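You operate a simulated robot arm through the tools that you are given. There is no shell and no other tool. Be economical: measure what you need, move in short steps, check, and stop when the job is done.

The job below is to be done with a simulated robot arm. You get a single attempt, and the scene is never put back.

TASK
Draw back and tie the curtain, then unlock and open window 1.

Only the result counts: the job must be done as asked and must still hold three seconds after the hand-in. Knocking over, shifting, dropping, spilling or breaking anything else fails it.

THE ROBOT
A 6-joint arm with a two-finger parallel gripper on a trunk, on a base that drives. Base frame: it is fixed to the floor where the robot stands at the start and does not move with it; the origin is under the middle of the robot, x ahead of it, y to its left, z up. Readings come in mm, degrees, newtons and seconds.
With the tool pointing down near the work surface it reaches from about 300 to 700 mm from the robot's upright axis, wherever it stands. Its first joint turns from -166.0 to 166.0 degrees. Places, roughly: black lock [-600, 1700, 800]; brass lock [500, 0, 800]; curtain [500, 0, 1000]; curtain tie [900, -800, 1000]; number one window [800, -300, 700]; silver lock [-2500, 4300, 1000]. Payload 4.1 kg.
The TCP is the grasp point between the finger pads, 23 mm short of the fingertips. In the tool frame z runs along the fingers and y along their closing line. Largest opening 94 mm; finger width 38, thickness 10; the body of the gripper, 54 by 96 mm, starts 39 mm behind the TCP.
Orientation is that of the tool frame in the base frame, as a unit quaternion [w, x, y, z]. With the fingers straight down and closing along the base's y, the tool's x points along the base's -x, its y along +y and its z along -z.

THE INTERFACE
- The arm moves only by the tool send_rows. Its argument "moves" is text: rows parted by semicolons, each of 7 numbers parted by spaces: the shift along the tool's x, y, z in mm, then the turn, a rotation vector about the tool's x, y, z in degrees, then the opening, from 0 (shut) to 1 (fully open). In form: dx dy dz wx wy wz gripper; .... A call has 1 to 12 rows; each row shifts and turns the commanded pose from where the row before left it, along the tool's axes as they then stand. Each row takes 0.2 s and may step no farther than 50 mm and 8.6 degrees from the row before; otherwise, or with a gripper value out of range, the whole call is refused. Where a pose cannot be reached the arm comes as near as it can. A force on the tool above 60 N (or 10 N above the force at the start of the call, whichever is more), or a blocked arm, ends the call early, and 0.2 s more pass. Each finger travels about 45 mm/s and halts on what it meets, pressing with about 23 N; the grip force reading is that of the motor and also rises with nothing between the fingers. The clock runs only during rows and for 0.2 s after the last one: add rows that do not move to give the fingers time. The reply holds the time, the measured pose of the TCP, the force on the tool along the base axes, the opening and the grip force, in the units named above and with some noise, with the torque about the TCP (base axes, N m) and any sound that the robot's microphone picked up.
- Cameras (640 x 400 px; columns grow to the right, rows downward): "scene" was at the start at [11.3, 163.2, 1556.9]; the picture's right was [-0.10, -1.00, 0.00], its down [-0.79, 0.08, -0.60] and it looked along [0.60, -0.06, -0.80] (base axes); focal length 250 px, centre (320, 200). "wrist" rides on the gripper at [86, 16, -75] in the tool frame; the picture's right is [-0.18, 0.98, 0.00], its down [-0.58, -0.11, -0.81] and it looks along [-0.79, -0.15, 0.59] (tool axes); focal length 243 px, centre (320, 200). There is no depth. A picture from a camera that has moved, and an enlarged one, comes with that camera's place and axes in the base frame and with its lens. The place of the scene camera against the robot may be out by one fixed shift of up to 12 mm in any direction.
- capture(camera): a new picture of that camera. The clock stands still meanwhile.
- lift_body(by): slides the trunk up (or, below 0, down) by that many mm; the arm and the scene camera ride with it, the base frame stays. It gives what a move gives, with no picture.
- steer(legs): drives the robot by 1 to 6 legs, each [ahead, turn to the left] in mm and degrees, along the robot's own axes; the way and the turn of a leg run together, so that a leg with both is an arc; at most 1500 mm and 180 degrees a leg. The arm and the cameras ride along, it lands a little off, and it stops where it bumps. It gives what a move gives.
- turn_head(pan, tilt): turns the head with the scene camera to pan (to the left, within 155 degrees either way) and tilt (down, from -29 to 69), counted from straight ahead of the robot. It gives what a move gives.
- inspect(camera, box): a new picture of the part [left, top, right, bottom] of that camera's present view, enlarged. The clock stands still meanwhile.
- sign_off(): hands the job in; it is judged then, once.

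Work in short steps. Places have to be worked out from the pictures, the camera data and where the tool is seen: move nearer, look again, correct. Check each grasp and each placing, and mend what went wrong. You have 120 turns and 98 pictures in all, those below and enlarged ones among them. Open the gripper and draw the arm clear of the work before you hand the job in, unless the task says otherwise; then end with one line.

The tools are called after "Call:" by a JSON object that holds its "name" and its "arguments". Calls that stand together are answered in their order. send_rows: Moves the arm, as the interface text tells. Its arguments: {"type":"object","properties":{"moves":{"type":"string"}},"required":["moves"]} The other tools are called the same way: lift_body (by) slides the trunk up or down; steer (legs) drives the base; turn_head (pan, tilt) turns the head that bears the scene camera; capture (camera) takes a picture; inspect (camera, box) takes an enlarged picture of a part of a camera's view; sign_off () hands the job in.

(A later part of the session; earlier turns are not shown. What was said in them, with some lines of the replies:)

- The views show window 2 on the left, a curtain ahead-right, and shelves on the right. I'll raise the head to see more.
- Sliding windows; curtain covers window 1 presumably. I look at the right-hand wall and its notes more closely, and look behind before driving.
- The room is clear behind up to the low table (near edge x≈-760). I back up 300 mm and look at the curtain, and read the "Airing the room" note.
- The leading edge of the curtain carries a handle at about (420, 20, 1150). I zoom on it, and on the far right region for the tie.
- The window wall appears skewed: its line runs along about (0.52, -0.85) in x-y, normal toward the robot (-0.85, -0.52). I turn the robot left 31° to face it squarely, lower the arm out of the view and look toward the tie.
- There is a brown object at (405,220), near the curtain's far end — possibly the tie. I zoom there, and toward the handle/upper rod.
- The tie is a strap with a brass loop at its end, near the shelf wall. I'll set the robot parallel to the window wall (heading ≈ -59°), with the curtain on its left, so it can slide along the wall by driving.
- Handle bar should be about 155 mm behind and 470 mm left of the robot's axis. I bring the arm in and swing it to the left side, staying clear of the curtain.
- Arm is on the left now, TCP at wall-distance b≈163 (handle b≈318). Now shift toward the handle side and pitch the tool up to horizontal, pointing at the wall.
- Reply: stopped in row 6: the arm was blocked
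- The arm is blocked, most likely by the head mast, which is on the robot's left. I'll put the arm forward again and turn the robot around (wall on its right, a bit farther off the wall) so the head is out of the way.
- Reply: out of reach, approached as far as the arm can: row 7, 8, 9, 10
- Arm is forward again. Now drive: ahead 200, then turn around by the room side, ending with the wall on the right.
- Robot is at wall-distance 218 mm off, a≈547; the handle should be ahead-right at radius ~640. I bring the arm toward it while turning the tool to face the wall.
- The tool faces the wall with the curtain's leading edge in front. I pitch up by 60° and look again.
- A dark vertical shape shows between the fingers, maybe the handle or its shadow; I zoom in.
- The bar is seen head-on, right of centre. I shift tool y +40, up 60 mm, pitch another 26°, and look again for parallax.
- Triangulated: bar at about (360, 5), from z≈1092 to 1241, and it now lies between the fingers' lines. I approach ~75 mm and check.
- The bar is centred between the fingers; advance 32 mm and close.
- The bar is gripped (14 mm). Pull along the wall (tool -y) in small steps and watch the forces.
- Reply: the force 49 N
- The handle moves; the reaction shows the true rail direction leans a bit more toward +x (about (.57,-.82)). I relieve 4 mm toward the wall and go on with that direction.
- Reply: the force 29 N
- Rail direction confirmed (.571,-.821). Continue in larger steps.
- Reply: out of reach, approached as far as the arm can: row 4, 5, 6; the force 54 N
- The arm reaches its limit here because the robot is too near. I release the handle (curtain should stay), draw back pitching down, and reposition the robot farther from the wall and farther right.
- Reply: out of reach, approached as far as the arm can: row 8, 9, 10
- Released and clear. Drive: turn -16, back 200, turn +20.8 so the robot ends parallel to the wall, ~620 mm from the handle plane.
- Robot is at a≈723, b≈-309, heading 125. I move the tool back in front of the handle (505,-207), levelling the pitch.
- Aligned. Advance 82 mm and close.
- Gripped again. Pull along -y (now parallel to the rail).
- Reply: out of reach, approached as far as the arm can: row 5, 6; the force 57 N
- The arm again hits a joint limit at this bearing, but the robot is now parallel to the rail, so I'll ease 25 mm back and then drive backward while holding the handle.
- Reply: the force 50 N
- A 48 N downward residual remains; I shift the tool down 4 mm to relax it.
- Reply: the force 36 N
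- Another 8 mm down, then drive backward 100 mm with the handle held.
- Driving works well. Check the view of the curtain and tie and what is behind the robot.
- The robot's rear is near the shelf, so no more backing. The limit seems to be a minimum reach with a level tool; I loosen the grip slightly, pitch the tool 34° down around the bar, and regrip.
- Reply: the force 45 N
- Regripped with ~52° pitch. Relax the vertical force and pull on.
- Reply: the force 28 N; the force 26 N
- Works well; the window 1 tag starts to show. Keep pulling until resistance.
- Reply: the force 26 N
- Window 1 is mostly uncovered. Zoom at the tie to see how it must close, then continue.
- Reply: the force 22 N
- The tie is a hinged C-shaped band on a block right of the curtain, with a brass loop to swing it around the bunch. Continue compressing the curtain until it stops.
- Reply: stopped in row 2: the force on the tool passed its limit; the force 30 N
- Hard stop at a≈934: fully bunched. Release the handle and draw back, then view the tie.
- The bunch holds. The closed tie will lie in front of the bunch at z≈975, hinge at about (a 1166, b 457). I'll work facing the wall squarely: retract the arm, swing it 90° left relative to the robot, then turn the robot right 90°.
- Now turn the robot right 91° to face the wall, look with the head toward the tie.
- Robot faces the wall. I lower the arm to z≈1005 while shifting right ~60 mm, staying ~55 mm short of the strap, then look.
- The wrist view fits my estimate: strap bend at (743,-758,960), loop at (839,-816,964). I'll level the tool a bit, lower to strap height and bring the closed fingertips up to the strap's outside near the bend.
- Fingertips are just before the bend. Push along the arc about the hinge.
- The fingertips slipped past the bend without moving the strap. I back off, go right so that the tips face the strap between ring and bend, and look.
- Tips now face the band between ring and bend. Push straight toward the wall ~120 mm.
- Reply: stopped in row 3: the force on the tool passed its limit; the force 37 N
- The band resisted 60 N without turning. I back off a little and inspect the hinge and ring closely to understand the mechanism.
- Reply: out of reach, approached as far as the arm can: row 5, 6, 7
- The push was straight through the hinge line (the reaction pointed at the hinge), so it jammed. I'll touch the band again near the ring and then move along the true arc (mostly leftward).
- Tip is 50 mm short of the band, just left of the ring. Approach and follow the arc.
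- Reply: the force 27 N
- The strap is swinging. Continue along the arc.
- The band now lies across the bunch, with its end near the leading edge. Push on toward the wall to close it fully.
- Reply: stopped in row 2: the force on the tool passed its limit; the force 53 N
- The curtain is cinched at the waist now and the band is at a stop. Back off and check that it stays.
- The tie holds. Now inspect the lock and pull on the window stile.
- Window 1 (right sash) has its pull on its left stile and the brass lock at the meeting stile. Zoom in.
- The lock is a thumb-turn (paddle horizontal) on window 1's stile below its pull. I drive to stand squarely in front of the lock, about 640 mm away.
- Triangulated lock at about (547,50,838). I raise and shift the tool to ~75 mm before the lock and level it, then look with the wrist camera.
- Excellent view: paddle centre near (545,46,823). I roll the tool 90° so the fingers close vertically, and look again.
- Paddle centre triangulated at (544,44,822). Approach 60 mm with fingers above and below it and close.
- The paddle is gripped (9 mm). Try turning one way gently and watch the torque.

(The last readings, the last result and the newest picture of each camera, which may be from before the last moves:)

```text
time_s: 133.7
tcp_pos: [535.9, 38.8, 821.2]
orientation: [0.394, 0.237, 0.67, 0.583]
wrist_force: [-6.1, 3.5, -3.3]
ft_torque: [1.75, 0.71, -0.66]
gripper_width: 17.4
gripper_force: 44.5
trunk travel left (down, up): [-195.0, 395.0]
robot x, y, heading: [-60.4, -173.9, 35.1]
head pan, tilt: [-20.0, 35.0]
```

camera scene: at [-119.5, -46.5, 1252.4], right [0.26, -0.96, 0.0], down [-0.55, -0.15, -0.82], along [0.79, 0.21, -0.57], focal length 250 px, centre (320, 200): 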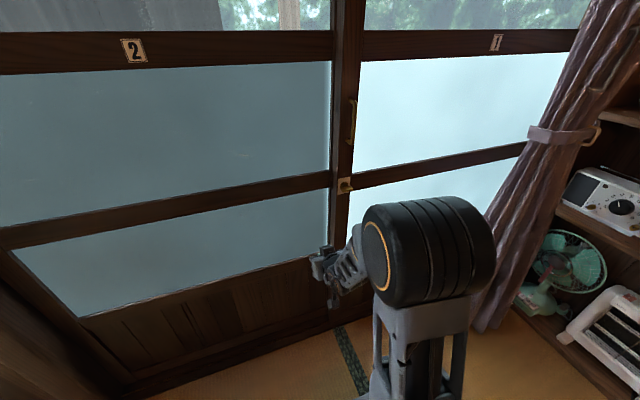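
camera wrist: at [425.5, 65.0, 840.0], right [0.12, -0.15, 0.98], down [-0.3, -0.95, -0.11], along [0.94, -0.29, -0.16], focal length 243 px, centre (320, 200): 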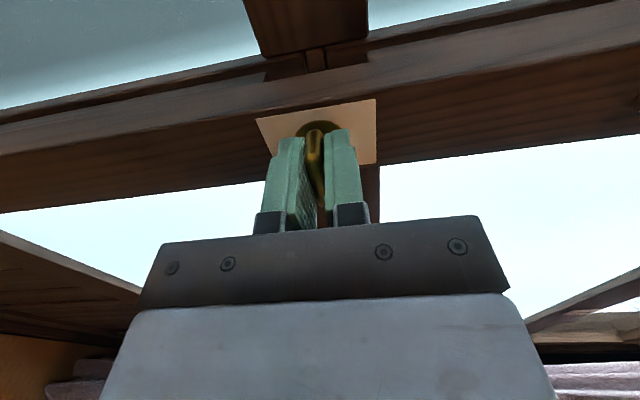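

The fingers got forced apart — wrong way (stop). Turn the other way.

Call:
{"name": "send_rows", "arguments": {"moves": "0 0 0 0 0 5 0;0 0 0 0 0 5 0;0 0 0 0 0 5 0;0 0 0 0 0 5 0;0 0 0 0 0 5 0;0 0 0 0 0 5 0"}}

```text
time_s: 135.1
tcp_pos: [537.2, 40.0, 821.5]
orientation: [0.231, 0.401, 0.584, 0.668]
wrist_force: [2.7, 1.8, 7.6]
ft_torque: [0.65, -0.99, 1.19]
gripper_width: 8.8
gripper_force: 44.8
trunk travel left (down, up): [-195.0, 395.0]
robot x, y, heading: [-56.5, -172.8, 35.0]
head pan, tilt: [-20.0, 35.0]
```

Width stays 8.8 mm: the paddle turns. Continue to about 90°.

Call:
{"name": "send_rows", "arguments": {"moves": "0 0 0 0 0 8 0;0 0 0 0 0 8 0;0 0 0 0 0 8 0;0 0 0 0 0 8 0;0 0 0 0 0 8 0;0 0 0 0 0 8 0"}}

Call:
{"name": "send_rows", "arguments": {"moves": "0 0 0 0 0 8 0;0 0 0 0 0 8 0;0 0 0 0 0 8 0"}}

Call:
{"name": "capture", "arguments": {"camera": "wrist"}}

```text
time_s: 136.5
tcp_pos: [538.5, 38.1, 823.6]
orientation: [-0.059, 0.604, 0.368, 0.704]
wrist_force: [13.9, 3.0, 18.8]
ft_torque: [0.86, -1.31, -0.41]
gripper_width: 9.0
gripper_force: 45.1
trunk travel left (down, up): [-195.0, 395.0]
robot x, y, heading: [-55.1, -171.4, 35.1]
head pan, tilt: [-20.0, 35.0]
```

```text
time_s: 137.3
tcp_pos: [537.8, 38.4, 824.9]
orientation: [-0.206, 0.668, 0.236, 0.676]
wrist_force: [11.5, 0.2, 20.6]
ft_torque: [0.73, -1.04, -1.05]
gripper_width: 9.0
gripper_force: 44.5
trunk travel left (down, up): [-195.0, 395.0]
robot x, y, heading: [-59.4, -175.2, 35.4]
head pan, tilt: [-20.0, 35.0]
```

```text
28 pictures are left
camera wrist: at [484.0, -14.8, 911.7], right [0.59, -0.8, -0.14], down [-0.7, -0.41, -0.58], along [0.41, 0.44, -0.8], focal length 243 px, centre (320, 200)
```

wrist: 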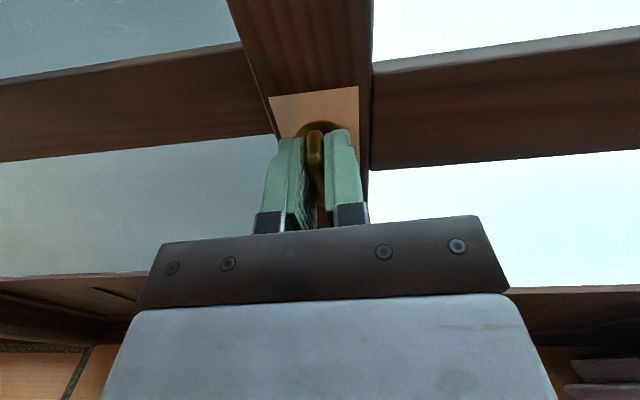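

The paddle is now vertical. Turn 6° more to see whether it's at its stop.

Call:
{"name": "send_rows", "arguments": {"moves": "0 0 0 0 0 4 0;0 0 0 0 0 4 0"}}

```text
time_s: 137.9
tcp_pos: [536.1, 38.6, 824.0]
orientation: [-0.251, 0.683, 0.19, 0.659]
wrist_force: [3.5, -4.7, 20.1]
ft_torque: [-0.86, -1.77, -0.99]
gripper_width: 11.7
gripper_force: 44.6
trunk travel left (down, up): [-195.0, 395.0]
robot x, y, heading: [-57.3, -174.1, 35.0]
head pan, tilt: [-20.0, 35.0]
```

Stop reached at 90° (unlocked). Release, back off 80 mm, and rise toward the pull.

Call:
{"name": "send_rows", "arguments": {"moves": "0 0 0 0 0 -4 0;0 0 0 0 0 0 0.4;0 0 0 0 0 0 0.7;0 0 0 0 0 0 0.7;0 0 0 0 0 0 0.7;0 0 -40 0 0 0 0.7;0 0 -40 0 0 0 0.7"}}

Call:
{"name": "capture", "arguments": {"camera": "wrist"}}

```text
time_s: 139.5
tcp_pos: [472.9, -7.2, 820.9]
orientation: [-0.228, 0.677, 0.214, 0.666]
wrist_force: [0.2, 0.4, -0.2]
ft_torque: [0.03, -0.01, -0.01]
gripper_width: 66.0
gripper_force: 0.1
trunk travel left (down, up): [-195.0, 395.0]
robot x, y, heading: [-57.6, -173.8, 35.1]
head pan, tilt: [-20.0, 35.0]
```

```text
27 pictures are left
camera wrist: at [423.5, -65.0, 908.9], right [0.58, -0.79, -0.21], down [-0.73, -0.38, -0.57], along [0.37, 0.48, -0.79], focal length 243 px, centre (320, 200)
```

wrist: 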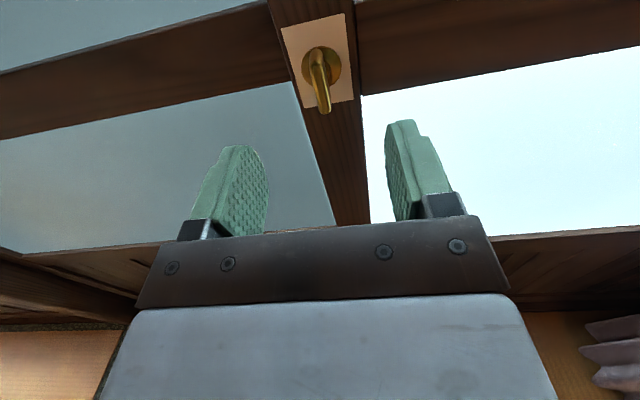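

The lock is vertical and released. I raise the trunk by 196 mm to bring the tool level with the pull.

Call:
{"name": "lift_body", "arguments": {"by": 196}}

Call:
{"name": "capture", "arguments": {"camera": "wrist"}}

Call:
{"name": "capture", "arguments": {"camera": "scene"}}

```text
time_s: 141.7
tcp_pos: [473.6, -7.6, 1017.7]
orientation: [-0.228, 0.677, 0.213, 0.666]
wrist_force: [-0.5, 0.2, 1.0]
ft_torque: [0.01, 0.01, -0.01]
gripper_width: 65.6
gripper_force: 0.1
trunk travel left (down, up): [-391.0, 199.0]
robot x, y, heading: [-56.7, -173.5, 35.2]
head pan, tilt: [-20.0, 35.0]
```

```text
26 pictures are left
camera wrist: at [423.6, -64.9, 1105.0], right [0.58, -0.79, -0.21], down [-0.73, -0.38, -0.57], along [0.37, 0.48, -0.79], focal length 243 px, centre (320, 200)
```

wrist: 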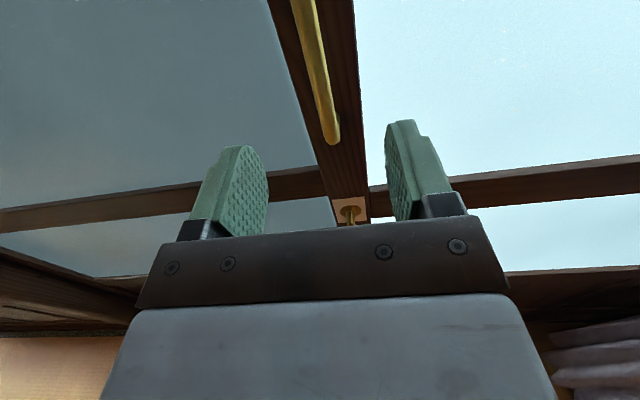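

```text
25 pictures are left
camera scene: at [-119.4, -46.6, 1448.4], right [0.26, -0.97, 0.0], down [-0.55, -0.15, -0.82], along [0.79, 0.21, -0.57], focal length 250 px, centre (320, 200)
```

scene: 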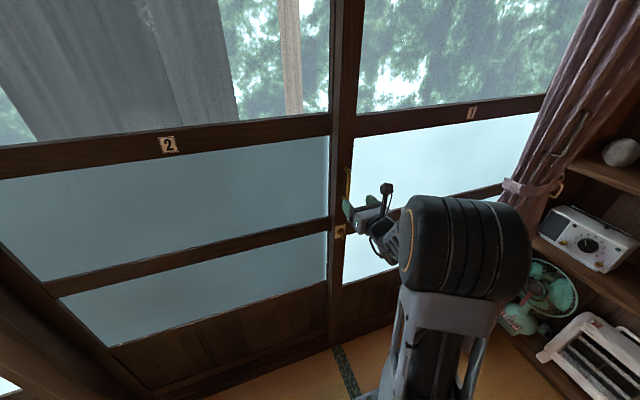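

The pull bar is centred between the fingers at b≈460, z 980–1080. Advance 72 mm and close.

Call:
{"name": "send_rows", "arguments": {"moves": "12 0 30 0 0 0 0.7;0 0 25 0 0 0 0.7;0 0 13 0 0 0 0.7;0 0 0 0 0 0 0.4;0 0 0 0 0 0 0;0 0 0 0 0 0 0;0 0 0 0 0 0 0"}}

Call:
{"name": "capture", "arguments": {"camera": "wrist"}}

```text
time_s: 143.3
tcp_pos: [529.0, 30.9, 1029.6]
orientation: [-0.228, 0.677, 0.215, 0.667]
wrist_force: [4.5, -3.6, -1.2]
ft_torque: [-0.94, -1.04, -0.04]
gripper_width: 12.4
gripper_force: 40.1
trunk travel left (down, up): [-391.0, 199.0]
robot x, y, heading: [-56.6, -173.6, 35.3]
head pan, tilt: [-20.0, 35.0]
```

```text
24 pictures are left
camera wrist: at [479.6, -25.5, 1117.6], right [0.58, -0.79, -0.21], down [-0.72, -0.38, -0.57], along [0.37, 0.48, -0.79], focal length 243 px, centre (320, 200)
```

wrist: 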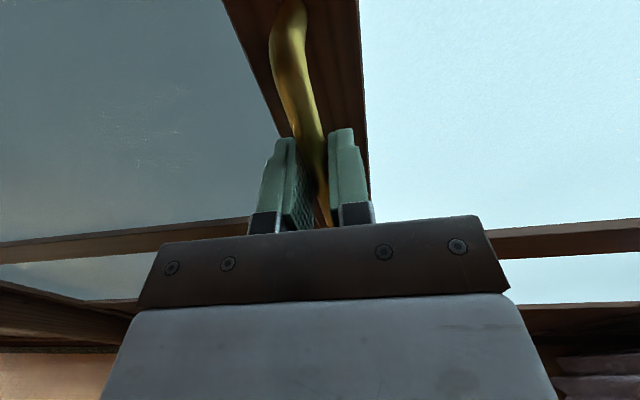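

Pull gripped. Try sliding left (over window 2) gently.

Call:
{"name": "send_rows", "arguments": {"moves": "0 -8 0.2 0 0 0 0;0 -8 0.2 0 0 0 0;0 0 0 0 0 0 0"}}

```text
time_s: 144.1
tcp_pos: [518.3, 48.1, 1031.0]
orientation: [-0.229, 0.677, 0.215, 0.666]
wrist_force: [-5.9, 5.4, -2.0]
ft_torque: [-1.33, -1.07, 0.17]
gripper_width: 12.5
gripper_force: 45.2
trunk travel left (down, up): [-391.0, 199.0]
robot x, y, heading: [-56.8, -172.1, 35.1]
head pan, tilt: [-20.0, 35.0]
```

It slides left easily. Continue in larger steps.

Call:
{"name": "send_rows", "arguments": {"moves": "0 -25 0.6 0 0 0 0;0 -30 0.8 0 0 0 0;0 -30 0.8 0 0 0 0;0 -30 0.8 0 0 0 0;0 -30 0.8 0 0 0 0"}}

```text
time_s: 145.3
tcp_pos: [460.8, 127.7, 1035.1]
orientation: [-0.233, 0.683, 0.222, 0.656]
wrist_force: [3.9, -1.1, -39.1]
ft_torque: [-1.59, -0.75, -0.05]
gripper_width: 12.7
gripper_force: 45.1
out of reach, approached as far as the arm can: row 4, 5
trunk travel left (down, up): [-391.0, 199.0]
robot x, y, heading: [-56.5, -174.1, 35.1]
head pan, tilt: [-20.0, 35.0]
```

Min-reach limit again. I release, draw back (pitching down), shift the robot 260 mm left along the wall, and regrip.

Call:
{"name": "send_rows", "arguments": {"moves": "0 0 0 0 0 0 0.4;0 0 0 0 0 0 0.7;0 0 0 0 0 0 0.7;0 0 0 0 0 0 0.7;0 0 -15 0 -7 0 0.7;0 0 -15 0 -7 0 0.7;0 0 -20 0 -7 0 0.7;0 0 -20 0 -7 0 0.7;0 0 -20 0 -7 0 0.7;0 0 -20 0 -3 0 0.7"}}

Call:
{"name": "capture", "arguments": {"camera": "scene"}}

```text
time_s: 147.5
tcp_pos: [386.6, 78.5, 1071.2]
orientation: [-0.171, 0.835, 0.277, 0.445]
wrist_force: [-0.6, -1.4, 0.0]
ft_torque: [0.06, 0.01, -0.01]
gripper_width: 65.8
gripper_force: 0.0
out of reach, approached as far as the arm can: row 8, 9
trunk travel left (down, up): [-391.0, 199.0]
robot x, y, heading: [-59.3, -173.9, 35.5]
head pan, tilt: [-20.0, 35.0]
```

```text
23 pictures are left
camera scene: at [-119.3, -46.5, 1448.4], right [0.26, -0.97, 0.0], down [-0.55, -0.15, -0.82], along [0.79, 0.21, -0.57], focal length 250 px, centre (320, 200)
```

scene: 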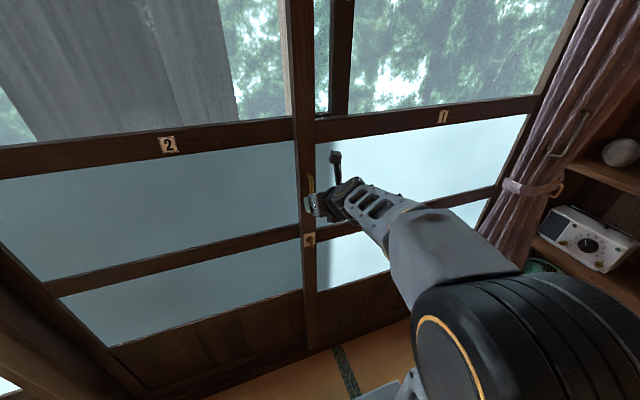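

Window 1 moved left and the pull is free. Shift the robot left.

Call:
{"name": "steer", "arguments": {"legs": [[0, 89.5], [270, 0], [0, -90]]}}

Call:
{"name": "capture", "arguments": {"camera": "wrist"}}

```text
time_s: 157.0
tcp_pos: [247.7, 289.1, 1071.3]
orientation: [-0.162, 0.84, 0.261, 0.447]
wrist_force: [-0.8, 0.1, -0.5]
ft_torque: [0.01, -0.01, 0.0]
gripper_width: 65.7
gripper_force: 0.1
trunk travel left (down, up): [-391.0, 199.0]
robot x, y, heading: [-206.9, 54.0, 32.9]
head pan, tilt: [-20.0, 35.0]
```

```text
22 pictures are left
camera wrist: at [246.9, 263.8, 1184.5], right [0.49, -0.85, -0.19], down [-0.87, -0.49, -0.04], along [-0.06, 0.19, -0.98], focal length 243 px, centre (320, 200)
```

wrist: 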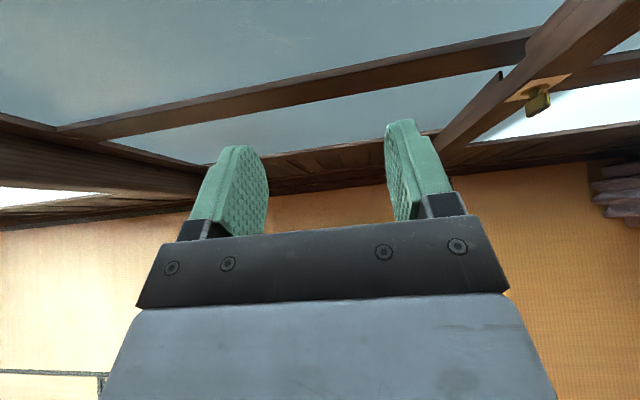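

Keep the 33° pitch, and move 254 mm right to stand before the pull at (461,128).

Call:
{"name": "send_rows", "arguments": {"moves": "-4.6 42.5 2.2 0 0 0 0.7;-4.6 42.5 2.2 0 0 0 0.7;-4.6 42.5 2.2 0 0 0 0.7;-4.6 42.5 2.2 0 0 0 0.7;-4.6 42.5 2.2 0 0 0 0.7;-4.6 42.5 2.2 0 0 0 0.7"}}

Call:
{"name": "capture", "arguments": {"camera": "wrist"}}

```text
time_s: 158.4
tcp_pos: [393.2, 78.3, 1033.4]
orientation: [-0.162, 0.84, 0.262, 0.447]
wrist_force: [0.6, 0.3, -0.6]
ft_torque: [-0.02, -0.01, -0.03]
gripper_width: 65.7
gripper_force: 0.0
trunk travel left (down, up): [-391.0, 199.0]
robot x, y, heading: [-208.5, 52.0, 33.0]
head pan, tilt: [-20.0, 35.0]
```

```text
21 pictures are left
camera wrist: at [392.9, 54.8, 1145.4], right [0.49, -0.85, -0.19], down [-0.87, -0.49, -0.04], along [-0.06, 0.19, -0.98], focal length 243 px, centre (320, 200)
```

wrist: 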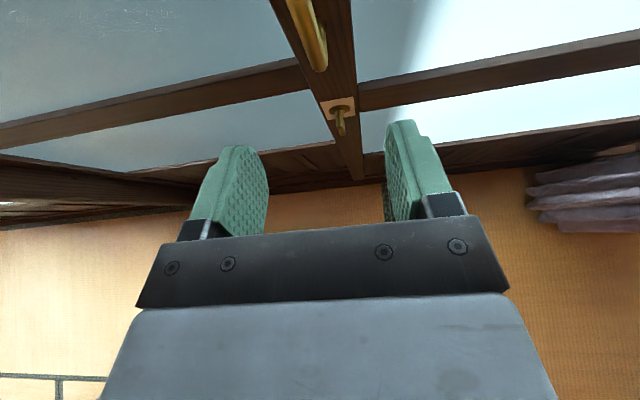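

Pull lies centred ahead. Advance 85 mm horizontally and close.

Call:
{"name": "send_rows", "arguments": {"moves": "21.8 0 36 0 0 0 0.7;21.8 0 36 0 0 0 0.7;0 0 0 0 0 0 0.4;0 0 0 0 0 0 0;0 0 0 0 0 0 0;0 0 0 0 0 0 0"}}

```text
time_s: 159.8
tcp_pos: [461.9, 127.9, 1029.2]
orientation: [-0.161, 0.839, 0.264, 0.447]
wrist_force: [-6.6, 3.3, -1.9]
ft_torque: [-1.11, -1.25, 0.07]
gripper_width: 13.4
gripper_force: 41.2
trunk travel left (down, up): [-391.0, 199.0]
robot x, y, heading: [-203.7, 51.7, 32.9]
head pan, tilt: [-20.0, 35.0]
```

Gripped. Slide left in steps of 35 mm.

Call:
{"name": "send_rows", "arguments": {"moves": "-0.6 -25 0.8 0 0 0 0;-0.8 -35 1.2 0 0 0 0;-0.8 -35 1.2 0 0 0 0;-0.8 -35 1.2 0 0 0 0;-0.8 -35 1.2 0 0 0 0;-0.8 -35 1.2 0 0 0 0;-0.8 -35 1.2 0 0 0 0;-0.8 -35 1.2 0 0 0 0"}}

```text
time_s: 161.6
tcp_pos: [298.1, 357.3, 1028.1]
orientation: [-0.166, 0.838, 0.269, 0.446]
wrist_force: [-18.9, 9.8, 7.4]
ft_torque: [-1.37, -1.4, 0.24]
gripper_width: 13.2
gripper_force: 44.9
trunk travel left (down, up): [-391.0, 199.0]
robot x, y, heading: [-204.3, 50.1, 33.3]
head pan, tilt: [-20.0, 35.0]
```

Total travel ≈ 400 mm. Continue.

Call:
{"name": "send_rows", "arguments": {"moves": "-0.8 -35 1.2 0 0 0 0;-0.8 -35 1.2 0 0 0 0;-0.8 -35 1.2 0 0 0 0;-0.8 -35 1.2 0 0 0 0;-0.8 -35 1.2 0 0 0 0;-0.8 -35 1.2 0 0 0 0"}}

Call:
{"name": "turn_head", "arguments": {"pan": 0, "tilt": 25}}

Call:
{"name": "capture", "arguments": {"camera": "scene"}}

```text
time_s: 162.8
tcp_pos: [229.6, 466.1, 1028.2]
orientation: [-0.134, 0.799, 0.329, 0.485]
wrist_force: [-29.6, 11.7, 9.9]
ft_torque: [1.11, 1.96, 0.13]
gripper_width: 16.1
gripper_force: 45.2
out of reach, approached as far as the arm can: row 3, 4
trunk travel left (down, up): [-391.0, 199.0]
robot x, y, heading: [-206.0, 52.3, 33.0]
head pan, tilt: [-20.0, 35.0]
stopped in row 5: the force on the tool passed its limit (the readings are from after the stop); the commanded pose is now the measured one
```

```text
time_s: 163.6
tcp_pos: [240.1, 452.3, 1027.4]
orientation: [-0.13, 0.802, 0.322, 0.486]
wrist_force: [-20.7, -9.6, 11.2]
ft_torque: [0.93, 2.0, 0.1]
gripper_width: 16.3
gripper_force: 44.9
trunk travel left (down, up): [-391.0, 199.0]
robot x, y, heading: [-206.8, 54.1, 32.8]
head pan, tilt: [0.0, 25.0]
```

```text
20 pictures are left
camera scene: at [-274.5, 210.2, 1464.3], right [0.54, -0.84, 0.0], down [-0.35, -0.23, -0.91], along [0.76, 0.49, -0.42], focal length 250 px, centre (320, 200)
```

scene: 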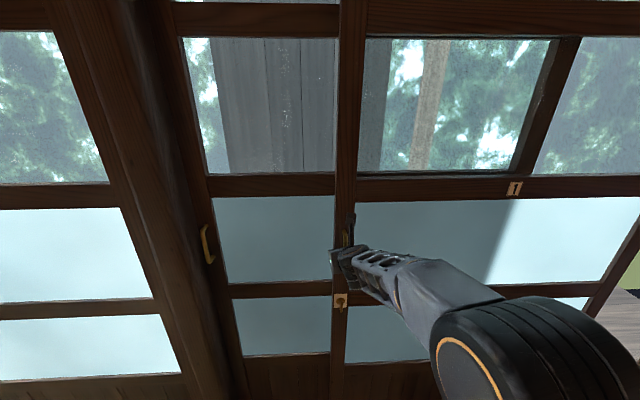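

Opened ~510 mm so far. I release, draw back and shift the robot 330 mm further left to open it fully.

Call:
{"name": "send_rows", "arguments": {"moves": "0 0 0 0 0 0 0.4;0 0 0 0 0 0 0.7;0 0 0 0 0 0 0.7;0 0 0 0 0 0 0.7;-10 0 -25 0 0 0 0.7;-10 0 -30 0 0 0 0.7;-10 0 -30 0 0 0 0.7"}}

Call:
{"name": "capture", "arguments": {"camera": "wrist"}}

```text
time_s: 165.2
tcp_pos: [173.4, 399.5, 1042.0]
orientation: [-0.13, 0.802, 0.324, 0.485]
wrist_force: [-0.6, -0.1, 0.0]
ft_torque: [0.02, -0.02, -0.01]
gripper_width: 65.7
gripper_force: 0.0
trunk travel left (down, up): [-391.0, 199.0]
robot x, y, heading: [-201.1, 56.8, 32.3]
head pan, tilt: [0.0, 25.0]
```

```text
19 pictures are left
camera wrist: at [159.6, 383.1, 1155.3], right [0.57, -0.82, -0.06], down [-0.82, -0.57, -0.11], along [0.06, 0.11, -0.99], focal length 243 px, centre (320, 200)
```

wrist: 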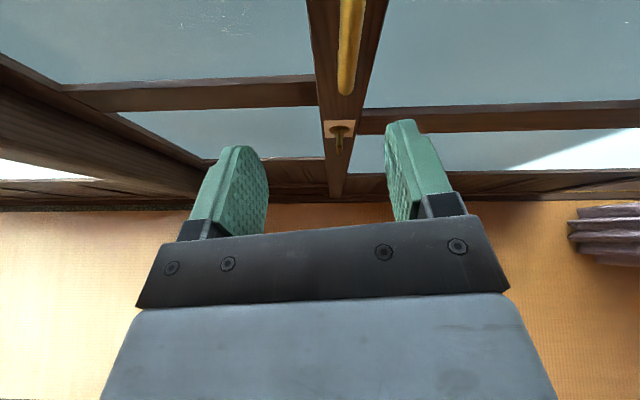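

Clear of the pull. Shift left 330 mm.

Call:
{"name": "steer", "arguments": {"legs": [[0, 92], [330, 0], [0, -90]]}}

Call:
{"name": "capture", "arguments": {"camera": "wrist"}}

```text
time_s: 175.2
tcp_pos: [-31.4, 686.8, 1041.3]
orientation: [-0.139, 0.797, 0.338, 0.482]
wrist_force: [0.0, 0.6, 0.1]
ft_torque: [-0.03, 0.0, -0.01]
gripper_width: 65.8
gripper_force: 0.1
trunk travel left (down, up): [-391.0, 199.0]
robot x, y, heading: [-394.6, 325.0, 35.0]
head pan, tilt: [0.0, 25.0]
```

```text
18 pictures are left
camera wrist: at [-45.1, 669.8, 1155.1], right [0.6, -0.79, -0.06], down [-0.79, -0.6, -0.11], along [0.06, 0.11, -0.99], focal length 243 px, centre (320, 200)
```

wrist: 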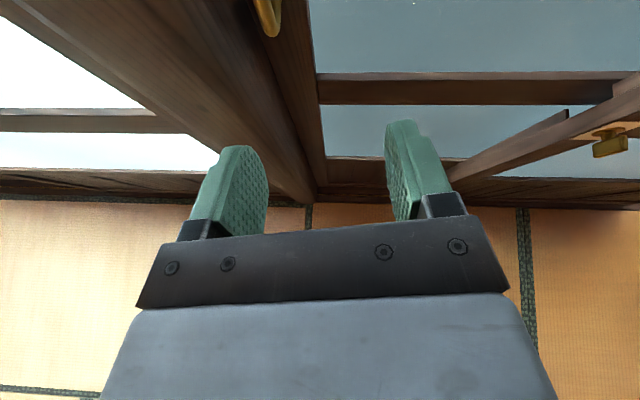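

Robot is at a≈-492. Move the tool 350 mm right to stand before the pull again.

Call:
{"name": "send_rows", "arguments": {"moves": "-7.5 43 -1.2 0 0 0 0.7;-7.5 43 -1.2 0 0 0 0.7;-7.5 43 -1.2 0 0 0 0.7;-7.5 43 -1.2 0 0 0 0.7;-7.5 43 -1.2 0 0 0 0.7;-7.5 43 -1.2 0 0 0 0.7;-7.5 43 -1.2 0 0 0 0.7;-7.5 43 -1.2 0 0 0 0.7"}}

Call:
{"name": "capture", "arguments": {"camera": "wrist"}}

```text
time_s: 177.0
tcp_pos: [176.9, 406.5, 1030.8]
orientation: [-0.14, 0.796, 0.338, 0.482]
wrist_force: [-0.4, 0.5, 0.8]
ft_torque: [0.0, -0.01, 0.03]
gripper_width: 65.5
gripper_force: 0.0
out of reach, approached as far as the arm can: row 2, 3
trunk travel left (down, up): [-391.0, 199.0]
robot x, y, heading: [-399.7, 322.1, 34.7]
head pan, tilt: [0.0, 25.0]
```

```text
17 pictures are left
camera wrist: at [162.5, 389.4, 1144.6], right [0.6, -0.79, -0.06], down [-0.79, -0.6, -0.11], along [0.06, 0.11, -0.99], focal length 243 px, centre (320, 200)
```

wrist: 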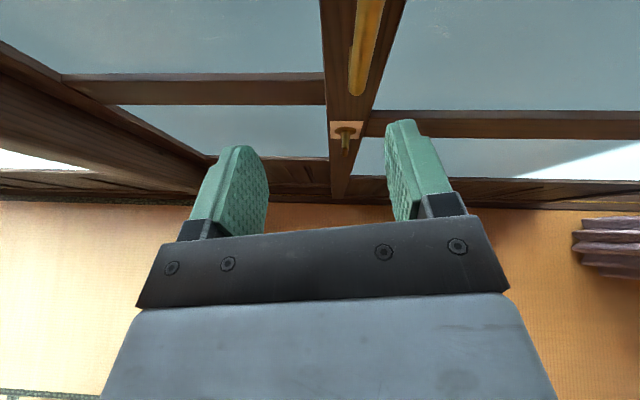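

The bar is actually at about (248,434): shift right 28 mm and advance, then close.

Call:
{"name": "send_rows", "arguments": {"moves": "4.2 26 8 0 0 0 0.7;14 1 27.7 0 0 0 0.7;14 1 27.7 0 0 0 0.7;0 0 0 0 0 0 0.4;0 0 0 0 0 0 0;0 0 0 0 0 0 0;0 0 0 0 0 0 0"}}

Call:
{"name": "capture", "arguments": {"camera": "wrist"}}

```text
time_s: 178.6
tcp_pos: [248.5, 432.0, 1028.0]
orientation: [-0.14, 0.797, 0.335, 0.483]
wrist_force: [7.6, -3.2, 4.8]
ft_torque: [0.94, 1.63, 0.07]
gripper_width: 16.4
gripper_force: 44.0
trunk travel left (down, up): [-391.0, 199.0]
robot x, y, heading: [-397.7, 323.5, 34.6]
head pan, tilt: [0.0, 25.0]
```

```text
16 pictures are left
camera wrist: at [235.2, 414.9, 1141.9], right [0.6, -0.8, -0.06], down [-0.8, -0.59, -0.11], along [0.05, 0.12, -0.99], focal length 243 px, centre (320, 200)
```

wrist: 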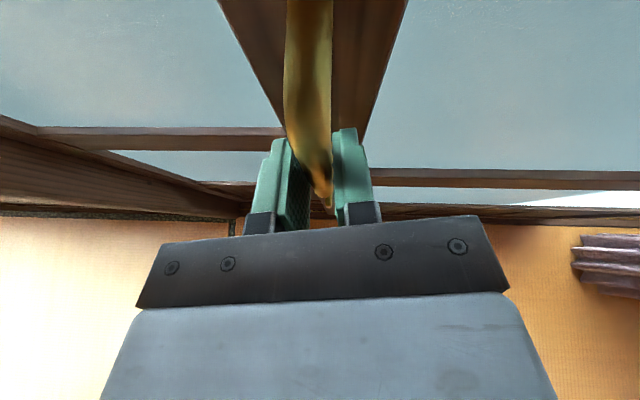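

Gripped. Slide left again, 8 steps.

Call:
{"name": "send_rows", "arguments": {"moves": "5.5 -34.5 2.3 0 0 0 0;5.5 -34.5 2.3 0 0 0 0;5.5 -34.5 2.3 0 0 0 0;5.5 -34.5 2.3 0 0 0 0;5.5 -34.5 2.3 0 0 0 0;5.5 -34.5 2.3 0 0 0 0"}}

Call:
{"name": "capture", "arguments": {"camera": "scene"}}

```text
time_s: 180.0
tcp_pos: [122.9, 608.3, 1028.8]
orientation: [-0.142, 0.796, 0.342, 0.48]
wrist_force: [-27.7, -7.9, -22.3]
ft_torque: [1.43, 1.43, -0.07]
gripper_width: 16.5
gripper_force: 44.7
trunk travel left (down, up): [-391.0, 199.0]
robot x, y, heading: [-400.0, 326.6, 35.0]
head pan, tilt: [0.0, 25.0]
```

```text
15 pictures are left
camera scene: at [-472.2, 483.5, 1463.7], right [0.57, -0.82, 0.0], down [-0.35, -0.24, -0.91], along [0.74, 0.52, -0.42], focal length 250 px, centre (320, 200)
```

scene: 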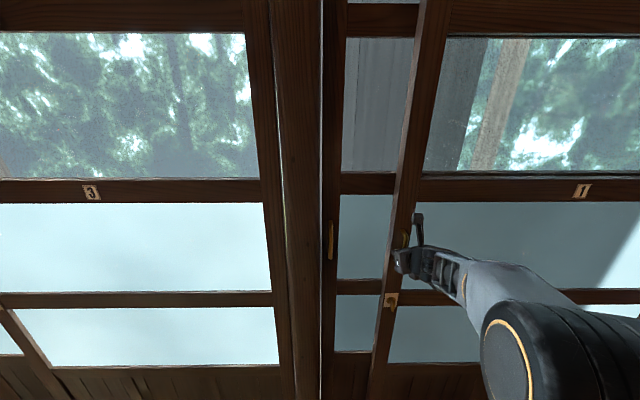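

Travel ≈ 706 mm. Go ~90 mm more, not up against window 2's pull.

Call:
{"name": "send_rows", "arguments": {"moves": "4 -30 0 0 0 0 0;4.5 -30 1.5 0 0 0 0;4.5 -30 1.5 0 0 0 0"}}

Call:
{"name": "capture", "arguments": {"camera": "scene"}}

```text
time_s: 180.6
tcp_pos: [103.2, 635.5, 1028.8]
orientation: [-0.13, 0.804, 0.323, 0.481]
wrist_force: [10.5, -9.9, -2.0]
ft_torque: [1.47, 1.51, -0.19]
gripper_width: 16.3
gripper_force: 45.1
trunk travel left (down, up): [-391.0, 199.0]
robot x, y, heading: [-397.9, 325.5, 34.1]
head pan, tilt: [0.0, 25.0]
stopped in row 2: the force on the tool passed its limit (the readings are from after the stop); the commanded pose is now the measured one
```

```text
14 pictures are left
camera scene: at [-465.4, 482.9, 1464.8], right [0.56, -0.83, 0.0], down [-0.35, -0.24, -0.91], along [0.75, 0.51, -0.42], focal length 250 px, centre (320, 200)
```

scene: 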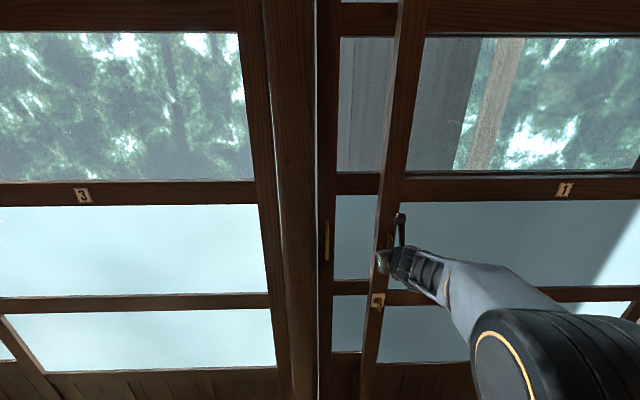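

End stop reached (≈740 mm open). Release, draw the arm clear, and verify the whole scene.

Call:
{"name": "send_rows", "arguments": {"moves": "0 0 0 0 0 0 0.4;0 0 0 0 0 0 0.7;0 0 0 0 0 0 0.8;0 0 0 0 0 0 0.8;-10 0 -25 0 0 0 0.8;-10 0 -30 0 0 0 0.8;-10 0 -30 0 0 0 0.8;-10 0 -30 0 0 0 0.8"}}

Call:
{"name": "turn_head", "arguments": {"pan": -55, "tilt": 15}}

Call:
{"name": "capture", "arguments": {"camera": "scene"}}

Call:
{"name": "capture", "arguments": {"camera": "wrist"}}

```text
time_s: 182.4
tcp_pos: [9.8, 562.9, 1052.2]
orientation: [-0.131, 0.802, 0.328, 0.481]
wrist_force: [0.2, -0.7, 0.2]
ft_torque: [0.0, 0.03, -0.02]
gripper_width: 75.2
gripper_force: 0.0
trunk travel left (down, up): [-391.0, 199.0]
robot x, y, heading: [-399.6, 325.3, 34.2]
head pan, tilt: [0.0, 25.0]
```

```text
time_s: 183.6
tcp_pos: [10.6, 562.8, 1052.6]
orientation: [-0.131, 0.802, 0.327, 0.482]
wrist_force: [-0.9, 0.1, 0.5]
ft_torque: [0.01, -0.04, 0.01]
gripper_width: 75.3
gripper_force: 0.1
trunk travel left (down, up): [-391.0, 199.0]
robot x, y, heading: [-394.8, 327.4, 34.5]
head pan, tilt: [-55.0, 15.0]
```

```text
13 pictures are left
camera scene: at [-456.4, 398.7, 1480.4], right [-0.35, -0.94, 0.0], down [-0.24, 0.09, -0.97], along [0.9, -0.34, -0.26], focal length 250 px, centre (320, 200)
```

scene: 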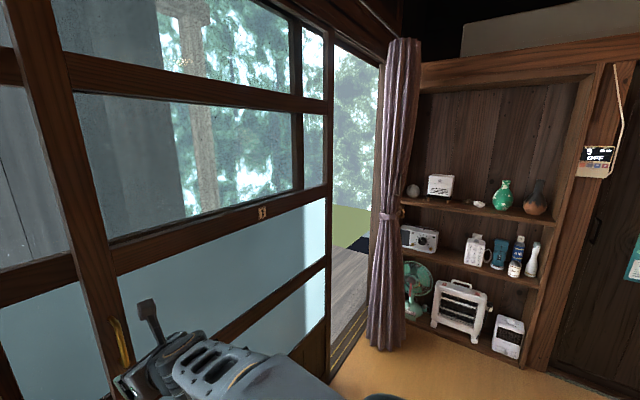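

```text
12 pictures are left
camera wrist: at [-3.7, 546.7, 1166.4], right [0.58, -0.81, -0.05], down [-0.81, -0.57, -0.11], along [0.06, 0.11, -0.99], focal length 243 px, centre (320, 200)
```

wrist: 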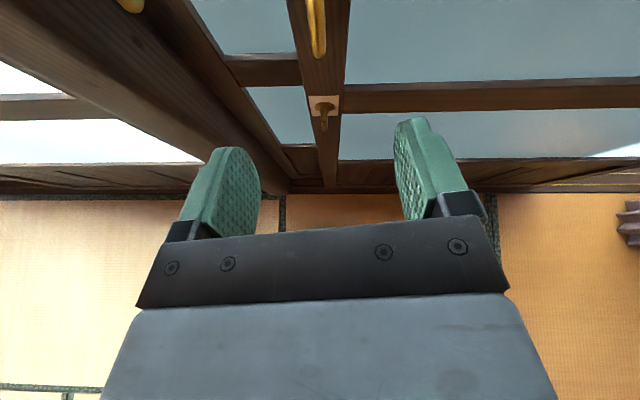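

Window 1 is wide open, its lock turned to vertical. The curtain is tied and the shelf items stand untouched. The gripper is open and clear, so I hand in.

Call:
{"name": "sign_off", "arguments": {}}

```text
The job is handed in.
```

The curtain is drawn back and tied, and window 1 is unlocked and slid open about 740 mm to its stop. My last pictures showed nothing else moved.
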